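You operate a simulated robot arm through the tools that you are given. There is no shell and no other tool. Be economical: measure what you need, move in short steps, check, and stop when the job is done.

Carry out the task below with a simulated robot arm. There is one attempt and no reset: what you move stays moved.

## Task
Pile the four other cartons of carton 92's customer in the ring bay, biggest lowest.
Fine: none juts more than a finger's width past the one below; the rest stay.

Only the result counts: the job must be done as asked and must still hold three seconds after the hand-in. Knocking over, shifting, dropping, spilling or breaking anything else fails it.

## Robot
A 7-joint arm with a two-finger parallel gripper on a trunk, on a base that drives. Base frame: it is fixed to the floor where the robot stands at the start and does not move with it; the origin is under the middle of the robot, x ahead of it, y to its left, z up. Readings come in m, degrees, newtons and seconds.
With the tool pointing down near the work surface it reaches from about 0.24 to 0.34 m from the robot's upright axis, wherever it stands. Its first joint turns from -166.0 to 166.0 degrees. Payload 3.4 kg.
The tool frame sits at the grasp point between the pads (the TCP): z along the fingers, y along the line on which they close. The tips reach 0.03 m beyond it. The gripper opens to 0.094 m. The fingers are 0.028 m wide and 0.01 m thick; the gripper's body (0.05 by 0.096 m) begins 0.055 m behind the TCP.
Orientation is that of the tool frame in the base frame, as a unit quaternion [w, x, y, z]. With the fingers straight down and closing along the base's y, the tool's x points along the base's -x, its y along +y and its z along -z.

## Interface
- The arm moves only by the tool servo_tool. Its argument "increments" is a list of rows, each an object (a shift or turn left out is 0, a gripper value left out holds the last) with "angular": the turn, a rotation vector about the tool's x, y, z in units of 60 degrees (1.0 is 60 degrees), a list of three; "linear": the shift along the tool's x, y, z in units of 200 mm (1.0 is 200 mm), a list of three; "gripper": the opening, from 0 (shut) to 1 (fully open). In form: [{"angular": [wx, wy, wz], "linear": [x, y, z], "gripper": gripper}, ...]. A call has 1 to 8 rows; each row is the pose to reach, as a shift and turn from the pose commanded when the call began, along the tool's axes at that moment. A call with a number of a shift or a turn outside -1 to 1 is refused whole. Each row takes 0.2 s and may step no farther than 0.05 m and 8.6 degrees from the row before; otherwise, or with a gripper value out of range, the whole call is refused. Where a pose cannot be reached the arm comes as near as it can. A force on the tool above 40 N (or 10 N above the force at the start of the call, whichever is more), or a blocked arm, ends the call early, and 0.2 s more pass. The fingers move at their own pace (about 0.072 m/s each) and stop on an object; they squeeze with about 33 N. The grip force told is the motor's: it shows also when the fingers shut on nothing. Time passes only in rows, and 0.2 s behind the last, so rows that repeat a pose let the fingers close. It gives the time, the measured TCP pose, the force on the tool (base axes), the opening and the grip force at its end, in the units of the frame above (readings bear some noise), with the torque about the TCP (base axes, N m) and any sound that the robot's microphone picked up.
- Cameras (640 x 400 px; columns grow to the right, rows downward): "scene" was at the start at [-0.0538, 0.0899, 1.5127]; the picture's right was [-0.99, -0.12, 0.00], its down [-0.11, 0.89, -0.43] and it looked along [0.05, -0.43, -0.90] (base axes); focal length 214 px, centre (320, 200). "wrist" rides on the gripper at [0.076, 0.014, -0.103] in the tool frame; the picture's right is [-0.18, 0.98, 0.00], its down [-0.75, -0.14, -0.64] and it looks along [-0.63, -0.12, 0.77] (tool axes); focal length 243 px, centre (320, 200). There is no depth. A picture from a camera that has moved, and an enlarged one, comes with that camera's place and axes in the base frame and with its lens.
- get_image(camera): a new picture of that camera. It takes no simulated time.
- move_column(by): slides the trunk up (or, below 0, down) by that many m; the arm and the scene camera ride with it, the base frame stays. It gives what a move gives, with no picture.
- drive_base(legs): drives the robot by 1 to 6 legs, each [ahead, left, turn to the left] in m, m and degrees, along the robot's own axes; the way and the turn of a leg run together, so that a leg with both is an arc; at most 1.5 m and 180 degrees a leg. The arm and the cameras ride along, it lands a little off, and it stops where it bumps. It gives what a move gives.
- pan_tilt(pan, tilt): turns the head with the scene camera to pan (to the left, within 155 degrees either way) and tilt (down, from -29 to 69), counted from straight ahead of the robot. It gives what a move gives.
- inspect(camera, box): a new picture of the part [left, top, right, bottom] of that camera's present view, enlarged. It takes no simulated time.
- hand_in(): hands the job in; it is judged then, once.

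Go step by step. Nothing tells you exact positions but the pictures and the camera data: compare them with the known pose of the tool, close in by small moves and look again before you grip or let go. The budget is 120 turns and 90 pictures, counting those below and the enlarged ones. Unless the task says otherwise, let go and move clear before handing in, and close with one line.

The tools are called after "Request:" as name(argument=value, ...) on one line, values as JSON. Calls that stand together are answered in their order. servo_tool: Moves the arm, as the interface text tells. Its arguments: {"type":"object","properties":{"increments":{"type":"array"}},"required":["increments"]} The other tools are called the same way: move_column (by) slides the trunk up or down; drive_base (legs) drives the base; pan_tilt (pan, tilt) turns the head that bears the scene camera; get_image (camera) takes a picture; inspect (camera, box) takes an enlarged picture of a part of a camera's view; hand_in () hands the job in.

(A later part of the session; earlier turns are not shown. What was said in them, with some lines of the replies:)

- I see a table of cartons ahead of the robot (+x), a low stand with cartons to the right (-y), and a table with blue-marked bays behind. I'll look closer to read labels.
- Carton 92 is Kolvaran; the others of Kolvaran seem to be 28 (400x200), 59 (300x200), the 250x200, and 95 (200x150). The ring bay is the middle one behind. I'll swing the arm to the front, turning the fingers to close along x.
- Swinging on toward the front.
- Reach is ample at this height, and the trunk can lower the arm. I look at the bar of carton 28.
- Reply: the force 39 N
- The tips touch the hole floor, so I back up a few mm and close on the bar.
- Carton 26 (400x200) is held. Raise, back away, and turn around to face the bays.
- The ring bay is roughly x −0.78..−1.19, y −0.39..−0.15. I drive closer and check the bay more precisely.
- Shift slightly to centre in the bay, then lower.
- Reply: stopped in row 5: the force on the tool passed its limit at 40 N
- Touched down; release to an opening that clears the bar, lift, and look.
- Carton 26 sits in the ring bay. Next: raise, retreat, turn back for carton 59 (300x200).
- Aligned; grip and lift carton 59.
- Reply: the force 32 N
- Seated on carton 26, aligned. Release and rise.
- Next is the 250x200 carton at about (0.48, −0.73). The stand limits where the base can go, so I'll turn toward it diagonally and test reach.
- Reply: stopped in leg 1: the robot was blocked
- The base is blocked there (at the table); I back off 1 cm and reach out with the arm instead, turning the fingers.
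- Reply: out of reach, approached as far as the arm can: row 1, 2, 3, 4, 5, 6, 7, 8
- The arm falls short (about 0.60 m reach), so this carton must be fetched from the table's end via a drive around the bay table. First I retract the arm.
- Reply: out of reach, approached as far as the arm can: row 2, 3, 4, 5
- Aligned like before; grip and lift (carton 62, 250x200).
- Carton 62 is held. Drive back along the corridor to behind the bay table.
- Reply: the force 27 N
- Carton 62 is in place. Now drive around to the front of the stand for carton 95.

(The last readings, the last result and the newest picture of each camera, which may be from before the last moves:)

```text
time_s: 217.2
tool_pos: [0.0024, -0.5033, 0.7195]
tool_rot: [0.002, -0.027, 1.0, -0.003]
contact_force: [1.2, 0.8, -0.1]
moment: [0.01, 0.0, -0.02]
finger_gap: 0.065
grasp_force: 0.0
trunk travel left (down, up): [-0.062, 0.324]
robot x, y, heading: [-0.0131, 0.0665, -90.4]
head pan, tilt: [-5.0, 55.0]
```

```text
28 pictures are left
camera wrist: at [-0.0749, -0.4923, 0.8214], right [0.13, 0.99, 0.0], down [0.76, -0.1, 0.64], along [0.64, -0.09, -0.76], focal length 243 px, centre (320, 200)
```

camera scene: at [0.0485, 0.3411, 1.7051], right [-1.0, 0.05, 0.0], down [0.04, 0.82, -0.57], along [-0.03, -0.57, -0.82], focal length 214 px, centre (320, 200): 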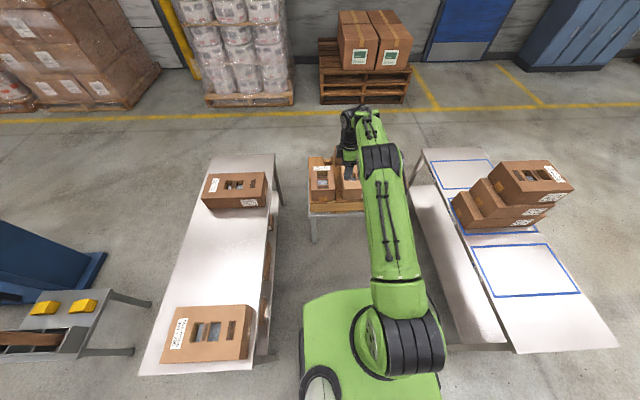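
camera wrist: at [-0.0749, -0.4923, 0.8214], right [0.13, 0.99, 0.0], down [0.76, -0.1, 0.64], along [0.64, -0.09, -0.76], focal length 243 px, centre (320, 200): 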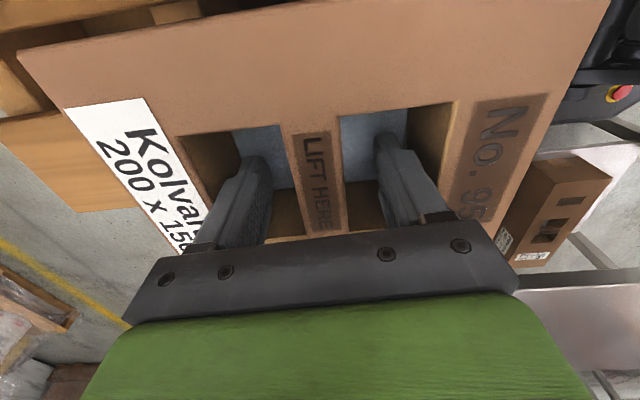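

Request:
servo_tool(increments=[{"linear": [0, 0, 0], "gripper": 0}, {"linear": [0, 0, 0], "gripper": 0}, {"linear": [0, 0, 0], "gripper": 0}, {"linear": [0, 0, 0], "gripper": 0}, {"linear": [0, 0, -0.1]}, {"linear": [0, 0, -0.2]}])

Request:
move_column(by=0.322)

Request:
get_image(camera="wrist")

```text
time_s: 218.6
tool_pos: [0.0023, -0.5043, 0.7602]
tool_rot: [0.001, -0.026, 1.0, -0.002]
contact_force: [0.0, 0.5, -2.9]
moment: [-0.01, -0.01, 0.02]
finger_gap: 0.0282
grasp_force: 32.9
trunk travel left (down, up): [-0.062, 0.324]
robot x, y, heading: [-0.0183, 0.0647, -90.3]
head pan, tilt: [-5.0, 55.0]
```

```text
time_s: 221.7
tool_pos: [0.0011, -0.5043, 1.0822]
tool_rot: [0.001, -0.026, 1.0, -0.004]
contact_force: [0.0, 0.3, -2.8]
moment: [0.02, -0.05, -0.01]
finger_gap: 0.0281
grasp_force: 33.3
trunk travel left (down, up): [-0.384, 0.002]
robot x, y, heading: [-0.0163, 0.0695, -90.2]
head pan, tilt: [-5.0, 55.0]
```

```text
27 pictures are left
camera wrist: at [-0.0764, -0.4932, 1.1848], right [0.13, 0.99, 0.0], down [0.76, -0.1, 0.64], along [0.64, -0.09, -0.76], focal length 243 px, centre (320, 200)
```

wrist: 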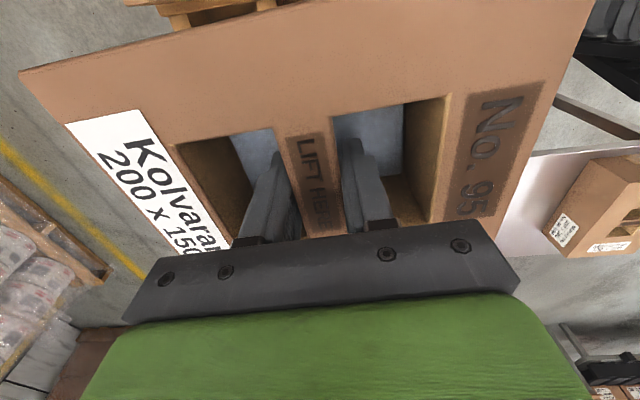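

Request:
servo_tool(increments=[{"linear": [0, 0.05, -0.09]}, {"linear": [0, 0.1, -0.18]}, {"linear": [0, 0.2, -0.275]}])

Request:
drive_base(legs=[[0, 0, -89.7]])

```text
time_s: 222.5
tool_pos: [-0.0003, -0.4635, 1.1399]
tool_rot: [0.002, -0.026, 1.0, -0.003]
contact_force: [0.2, 0.9, -2.0]
moment: [0.01, -0.02, -0.01]
finger_gap: 0.0281
grasp_force: 33.3
trunk travel left (down, up): [-0.384, 0.002]
robot x, y, heading: [-0.0139, 0.07, -90.2]
head pan, tilt: [-5.0, 55.0]
```

```text
time_s: 226.8
tool_pos: [-0.5485, 0.0616, 1.1408]
tool_rot: [0.0, 0.693, 0.721, -0.003]
contact_force: [0.2, -1.2, -2.8]
moment: [-0.03, 0.01, -0.01]
finger_gap: 0.0281
grasp_force: 32.6
trunk travel left (down, up): [-0.384, 0.002]
robot x, y, heading: [-0.014, 0.0669, 179.2]
head pan, tilt: [-5.0, 55.0]
```

Request:
drive_base(legs=[[0.3, 0.13, 0.8], [0.145, 0.063, 0]])

Request:
pan_tilt(pan=5, tilt=55)

Request:
get_image(camera="scene")

```text
time_s: 230.0
tool_pos: [-0.9957, -0.1321, 1.1384]
tool_rot: [-0.001, 0.689, 0.724, -0.003]
contact_force: [-0.3, -0.2, -2.3]
moment: [0.0, 0.01, 0.02]
finger_gap: 0.0283
grasp_force: 33.0
trunk travel left (down, up): [-0.384, 0.002]
robot x, y, heading: [-0.4636, -0.1214, 179.6]
head pan, tilt: [-5.0, 55.0]
```

```text
time_s: 230.7
tool_pos: [-0.9957, -0.1319, 1.1391]
tool_rot: [-0.001, 0.69, 0.724, -0.003]
contact_force: [-0.7, 0.7, -2.3]
moment: [-0.01, 0.03, -0.01]
finger_gap: 0.0281
grasp_force: 33.0
trunk travel left (down, up): [-0.384, 0.002]
robot x, y, heading: [-0.462, -0.1211, 179.2]
head pan, tilt: [5.0, 55.0]
```

```text
26 pictures are left
camera scene: at [-0.4778, -0.2798, 1.707], right [-0.08, 1.0, 0.0], down [0.82, 0.06, -0.57], along [-0.57, -0.04, -0.82], focal length 214 px, centre (320, 200)
```

scene: 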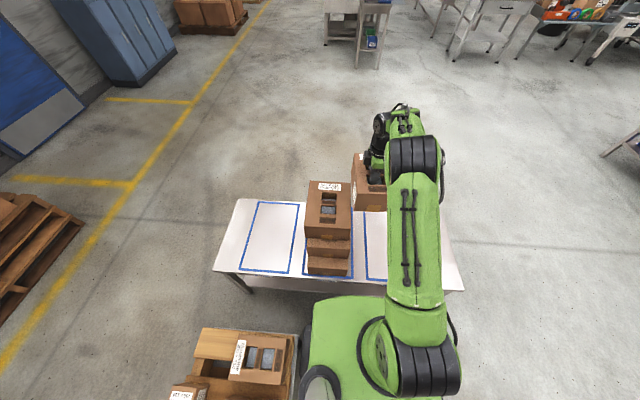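

Request:
servo_tool(increments=[{"linear": [-0.18, -0.004, 0], "angular": [0, 0, 0.012]}, {"linear": [-0.363, -0.008, 0], "angular": [0, 0, 0.023]}, {"linear": [-0.545, -0.011, 0], "angular": [0, 0, 0.035]}, {"linear": [-0.726, -0.015, 0], "angular": [0, 0, 0.046]}, {"linear": [-0.726, -0.015, 0], "angular": [0, 0, 0.046]}])

Request:
inspect(camera="scene", box=[240, 140, 440, 290])

```text
time_s: 231.9
tool_pos: [-0.9934, -0.2774, 1.1393]
tool_rot: [-0.001, 0.708, 0.706, -0.004]
contact_force: [0.8, 0.7, -2.9]
moment: [-0.01, -0.02, -0.02]
finger_gap: 0.0279
grasp_force: 32.7
trunk travel left (down, up): [-0.384, 0.002]
robot x, y, heading: [-0.4638, -0.1229, 179.3]
head pan, tilt: [5.0, 55.0]
```

```text
2.67 times, centred on (340, 215) of scene
camera zoom: at [-0.4776, -0.2785, 1.7071], right [-0.08, 1.0, 0.0], down [0.82, 0.06, -0.57], along [-0.57, -0.04, -0.82], focal length 572 px, centre (267, 160)
```

zoom: 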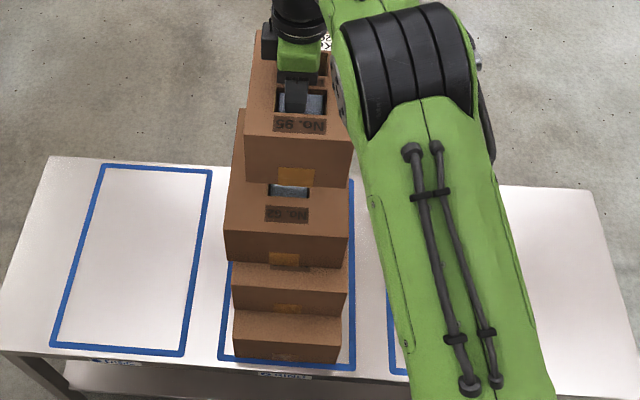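

Request:
move_column(by=-0.07)

Request:
servo_tool(increments=[{"linear": [-0.015, 0.01, 0.02]}, {"linear": [-0.015, 0.01, 0.04]}, {"linear": [-0.015, 0.01, 0.06]}, {"linear": [-0.015, 0.01, 0.08]}, {"linear": [-0.015, 0.01, 0.1]}])

Request:
inspect(camera="scene", box=[240, 140, 440, 290])

```text
time_s: 233.0
tool_pos: [-0.9938, -0.278, 1.0688]
tool_rot: [-0.001, 0.708, 0.707, -0.003]
contact_force: [-1.9, 0.6, -2.8]
moment: [-0.03, 0.0, -0.06]
finger_gap: 0.0281
grasp_force: 33.3
trunk travel left (down, up): [-0.314, 0.072]
robot x, y, heading: [-0.4603, -0.1219, 179.4]
head pan, tilt: [5.0, 55.0]
```

```text
time_s: 234.2
tool_pos: [-0.9907, -0.2813, 1.0497]
tool_rot: [0.0, 0.708, 0.706, -0.003]
contact_force: [0.1, 0.4, -2.5]
moment: [0.01, 0.0, -0.05]
finger_gap: 0.0281
grasp_force: 33.0
trunk travel left (down, up): [-0.314, 0.072]
robot x, y, heading: [-0.4639, -0.1221, 179.6]
head pan, tilt: [5.0, 55.0]
```

```text
2.67 times, centred on (340, 215) of scene
camera zoom: at [-0.4777, -0.2799, 1.6371], right [-0.08, 1.0, 0.0], down [0.82, 0.06, -0.57], along [-0.57, -0.04, -0.82], focal length 572 px, centre (267, 160)
```

zoom: 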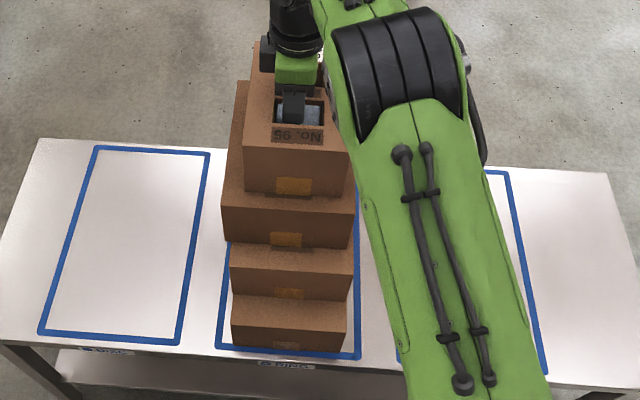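

Almost touching; I lower a little more in small steps.

Request:
servo_tool(increments=[{"linear": [0, 0, 0.015]}, {"linear": [0, 0, 0.03]}, {"linear": [0, 0, 0.045]}, {"linear": [0, 0, 0.06]}])

```text
time_s: 235.2
tool_pos: [-0.9913, -0.28, 1.0421]
tool_rot: [-0.003, 0.707, 0.707, -0.007]
contact_force: [-3.7, 0.4, 40.0]
moment: [0.24, -0.61, 0.14]
finger_gap: 0.0279
grasp_force: 32.7
trunk travel left (down, up): [-0.314, 0.072]
robot x, y, heading: [-0.4603, -0.1217, 179.4]
head pan, tilt: [5.0, 55.0]
```

Contact made; release and lift clear.

Request:
servo_tool(increments=[{"linear": [0, 0, -0.03], "gripper": 0.65}, {"linear": [0, 0, -0.03], "gripper": 0.65}, {"linear": [0, 0, -0.03], "gripper": 0.65}, {"linear": [0, 0, -0.15], "gripper": 0.65}, {"linear": [0, 0, -0.3], "gripper": 0.65}])

Request:
move_column(by=0.07)

Request:
drive_base(legs=[[-0.25, -0.1, 0]])

Request:
pan_tilt(pan=8, tilt=45)

Request:
get_image(camera="scene")

Request:
get_image(camera="wrist")

```text
time_s: 236.4
tool_pos: [-0.9862, -0.2827, 1.0963]
tool_rot: [-0.001, 0.709, 0.706, -0.002]
contact_force: [-1.2, 0.9, 0.1]
moment: [0.01, -0.04, -0.01]
finger_gap: 0.0611
grasp_force: 0.1
trunk travel left (down, up): [-0.314, 0.072]
robot x, y, heading: [-0.4624, -0.1216, 179.2]
head pan, tilt: [5.0, 55.0]
```

```text
time_s: 237.4
tool_pos: [-0.9885, -0.2831, 1.1666]
tool_rot: [-0.001, 0.708, 0.707, -0.004]
contact_force: [-0.1, -0.9, -0.4]
moment: [0.03, 0.0, -0.02]
finger_gap: 0.0611
grasp_force: 0.1
trunk travel left (down, up): [-0.384, 0.002]
robot x, y, heading: [-0.4644, -0.1228, 179.4]
head pan, tilt: [5.0, 55.0]
```

```text
time_s: 239.4
tool_pos: [-0.7361, -0.1831, 1.1661]
tool_rot: [-0.001, 0.708, 0.706, -0.004]
contact_force: [-0.5, 0.4, -0.1]
moment: [-0.01, -0.02, 0.0]
finger_gap: 0.0611
grasp_force: 0.0
trunk travel left (down, up): [-0.384, 0.002]
robot x, y, heading: [-0.2134, -0.0192, 179.2]
head pan, tilt: [5.0, 55.0]
```

```text
time_s: 240.1
tool_pos: [-0.7381, -0.1831, 1.1651]
tool_rot: [0.0, 0.709, 0.705, -0.004]
contact_force: [-0.4, -0.4, 0.0]
moment: [0.02, -0.02, 0.01]
finger_gap: 0.0611
grasp_force: 0.0
trunk travel left (down, up): [-0.384, 0.002]
robot x, y, heading: [-0.2118, -0.0224, 179.0]
head pan, tilt: [8.0, 45.0]
```

```text
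23 pictures are left
camera scene: at [-0.2356, -0.1861, 1.7204], right [-0.12, 0.99, 0.0], down [0.7, 0.09, -0.71], along [-0.7, -0.09, -0.71], focal length 214 px, centre (320, 200)
```

scene: 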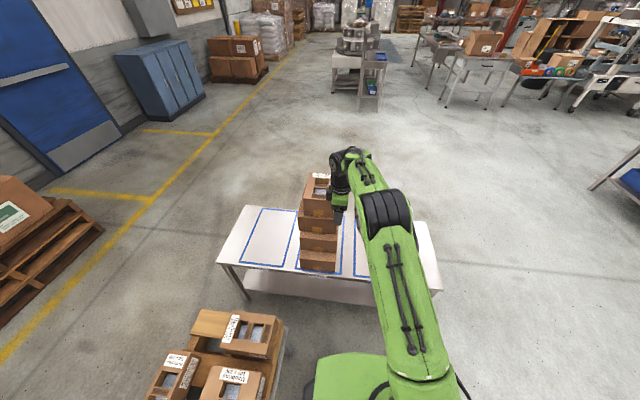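

```text
22 pictures are left
camera wrist: at [-0.7225, -0.1065, 1.2677], right [0.98, -0.19, 0.0], down [-0.14, -0.75, 0.65], along [-0.13, -0.63, -0.76], focal length 243 px, centre (320, 200)
```

wrist: 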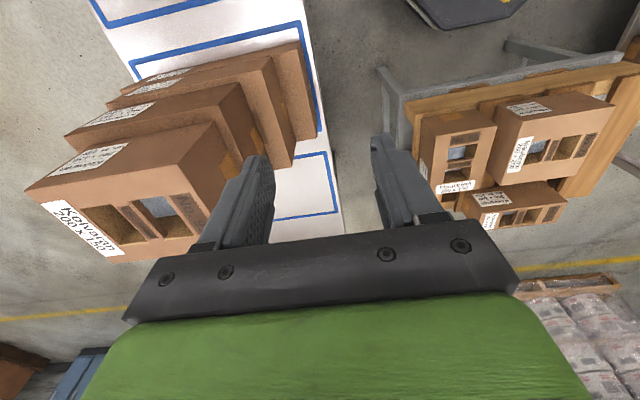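

Request:
inspect(camera="wrist", box=[20, 20, 340, 270])

Request:
inspect(camera="scene", box=[260, 160, 380, 290])

```text
1.60 times, centred on (180, 145) of wrist
camera zoom: at [-0.7225, -0.1065, 1.2677], right [0.98, -0.19, 0.0], down [-0.14, -0.75, 0.65], along [-0.13, -0.63, -0.76], focal length 388 px, centre (544, 288)
```

zoom: 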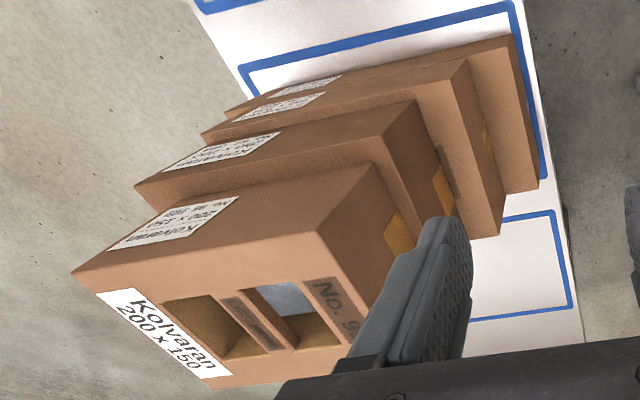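

```text
3.08 times, centred on (320, 225) of scene
camera zoom: at [-0.2356, -0.1861, 1.7204], right [-0.12, 0.99, 0.0], down [0.7, 0.09, -0.71], along [-0.7, -0.09, -0.71], focal length 660 px, centre (320, 123)
```

zoom: 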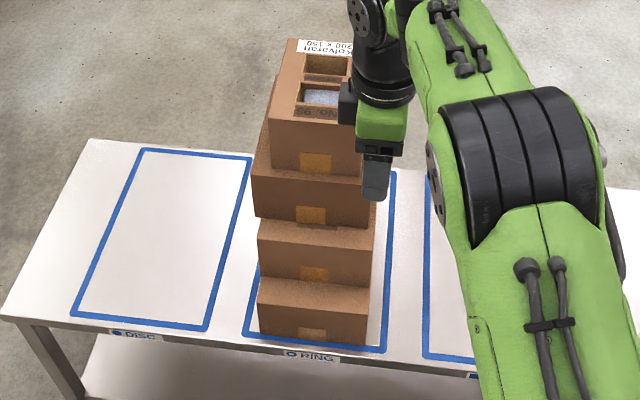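

The pile stands neatly in the ring bay: 26, 59, 62 and 95 from bottom to top, with the gripper clear. I'm handing in.

Request:
hand_in()

```text
The job is handed in.
```

The four other Kolvaran cartons are piled in the ring bay, biggest lowest: 26 (400x200), 59 (300x200), 62 (250x200), then 95 (200x150) on top. The base bumped the carton table once while driving; I saw nothing moved in later pictures. I didn't read the customer names on the lower-shelf cartons, because four other Kolvaran cartons were already in view.
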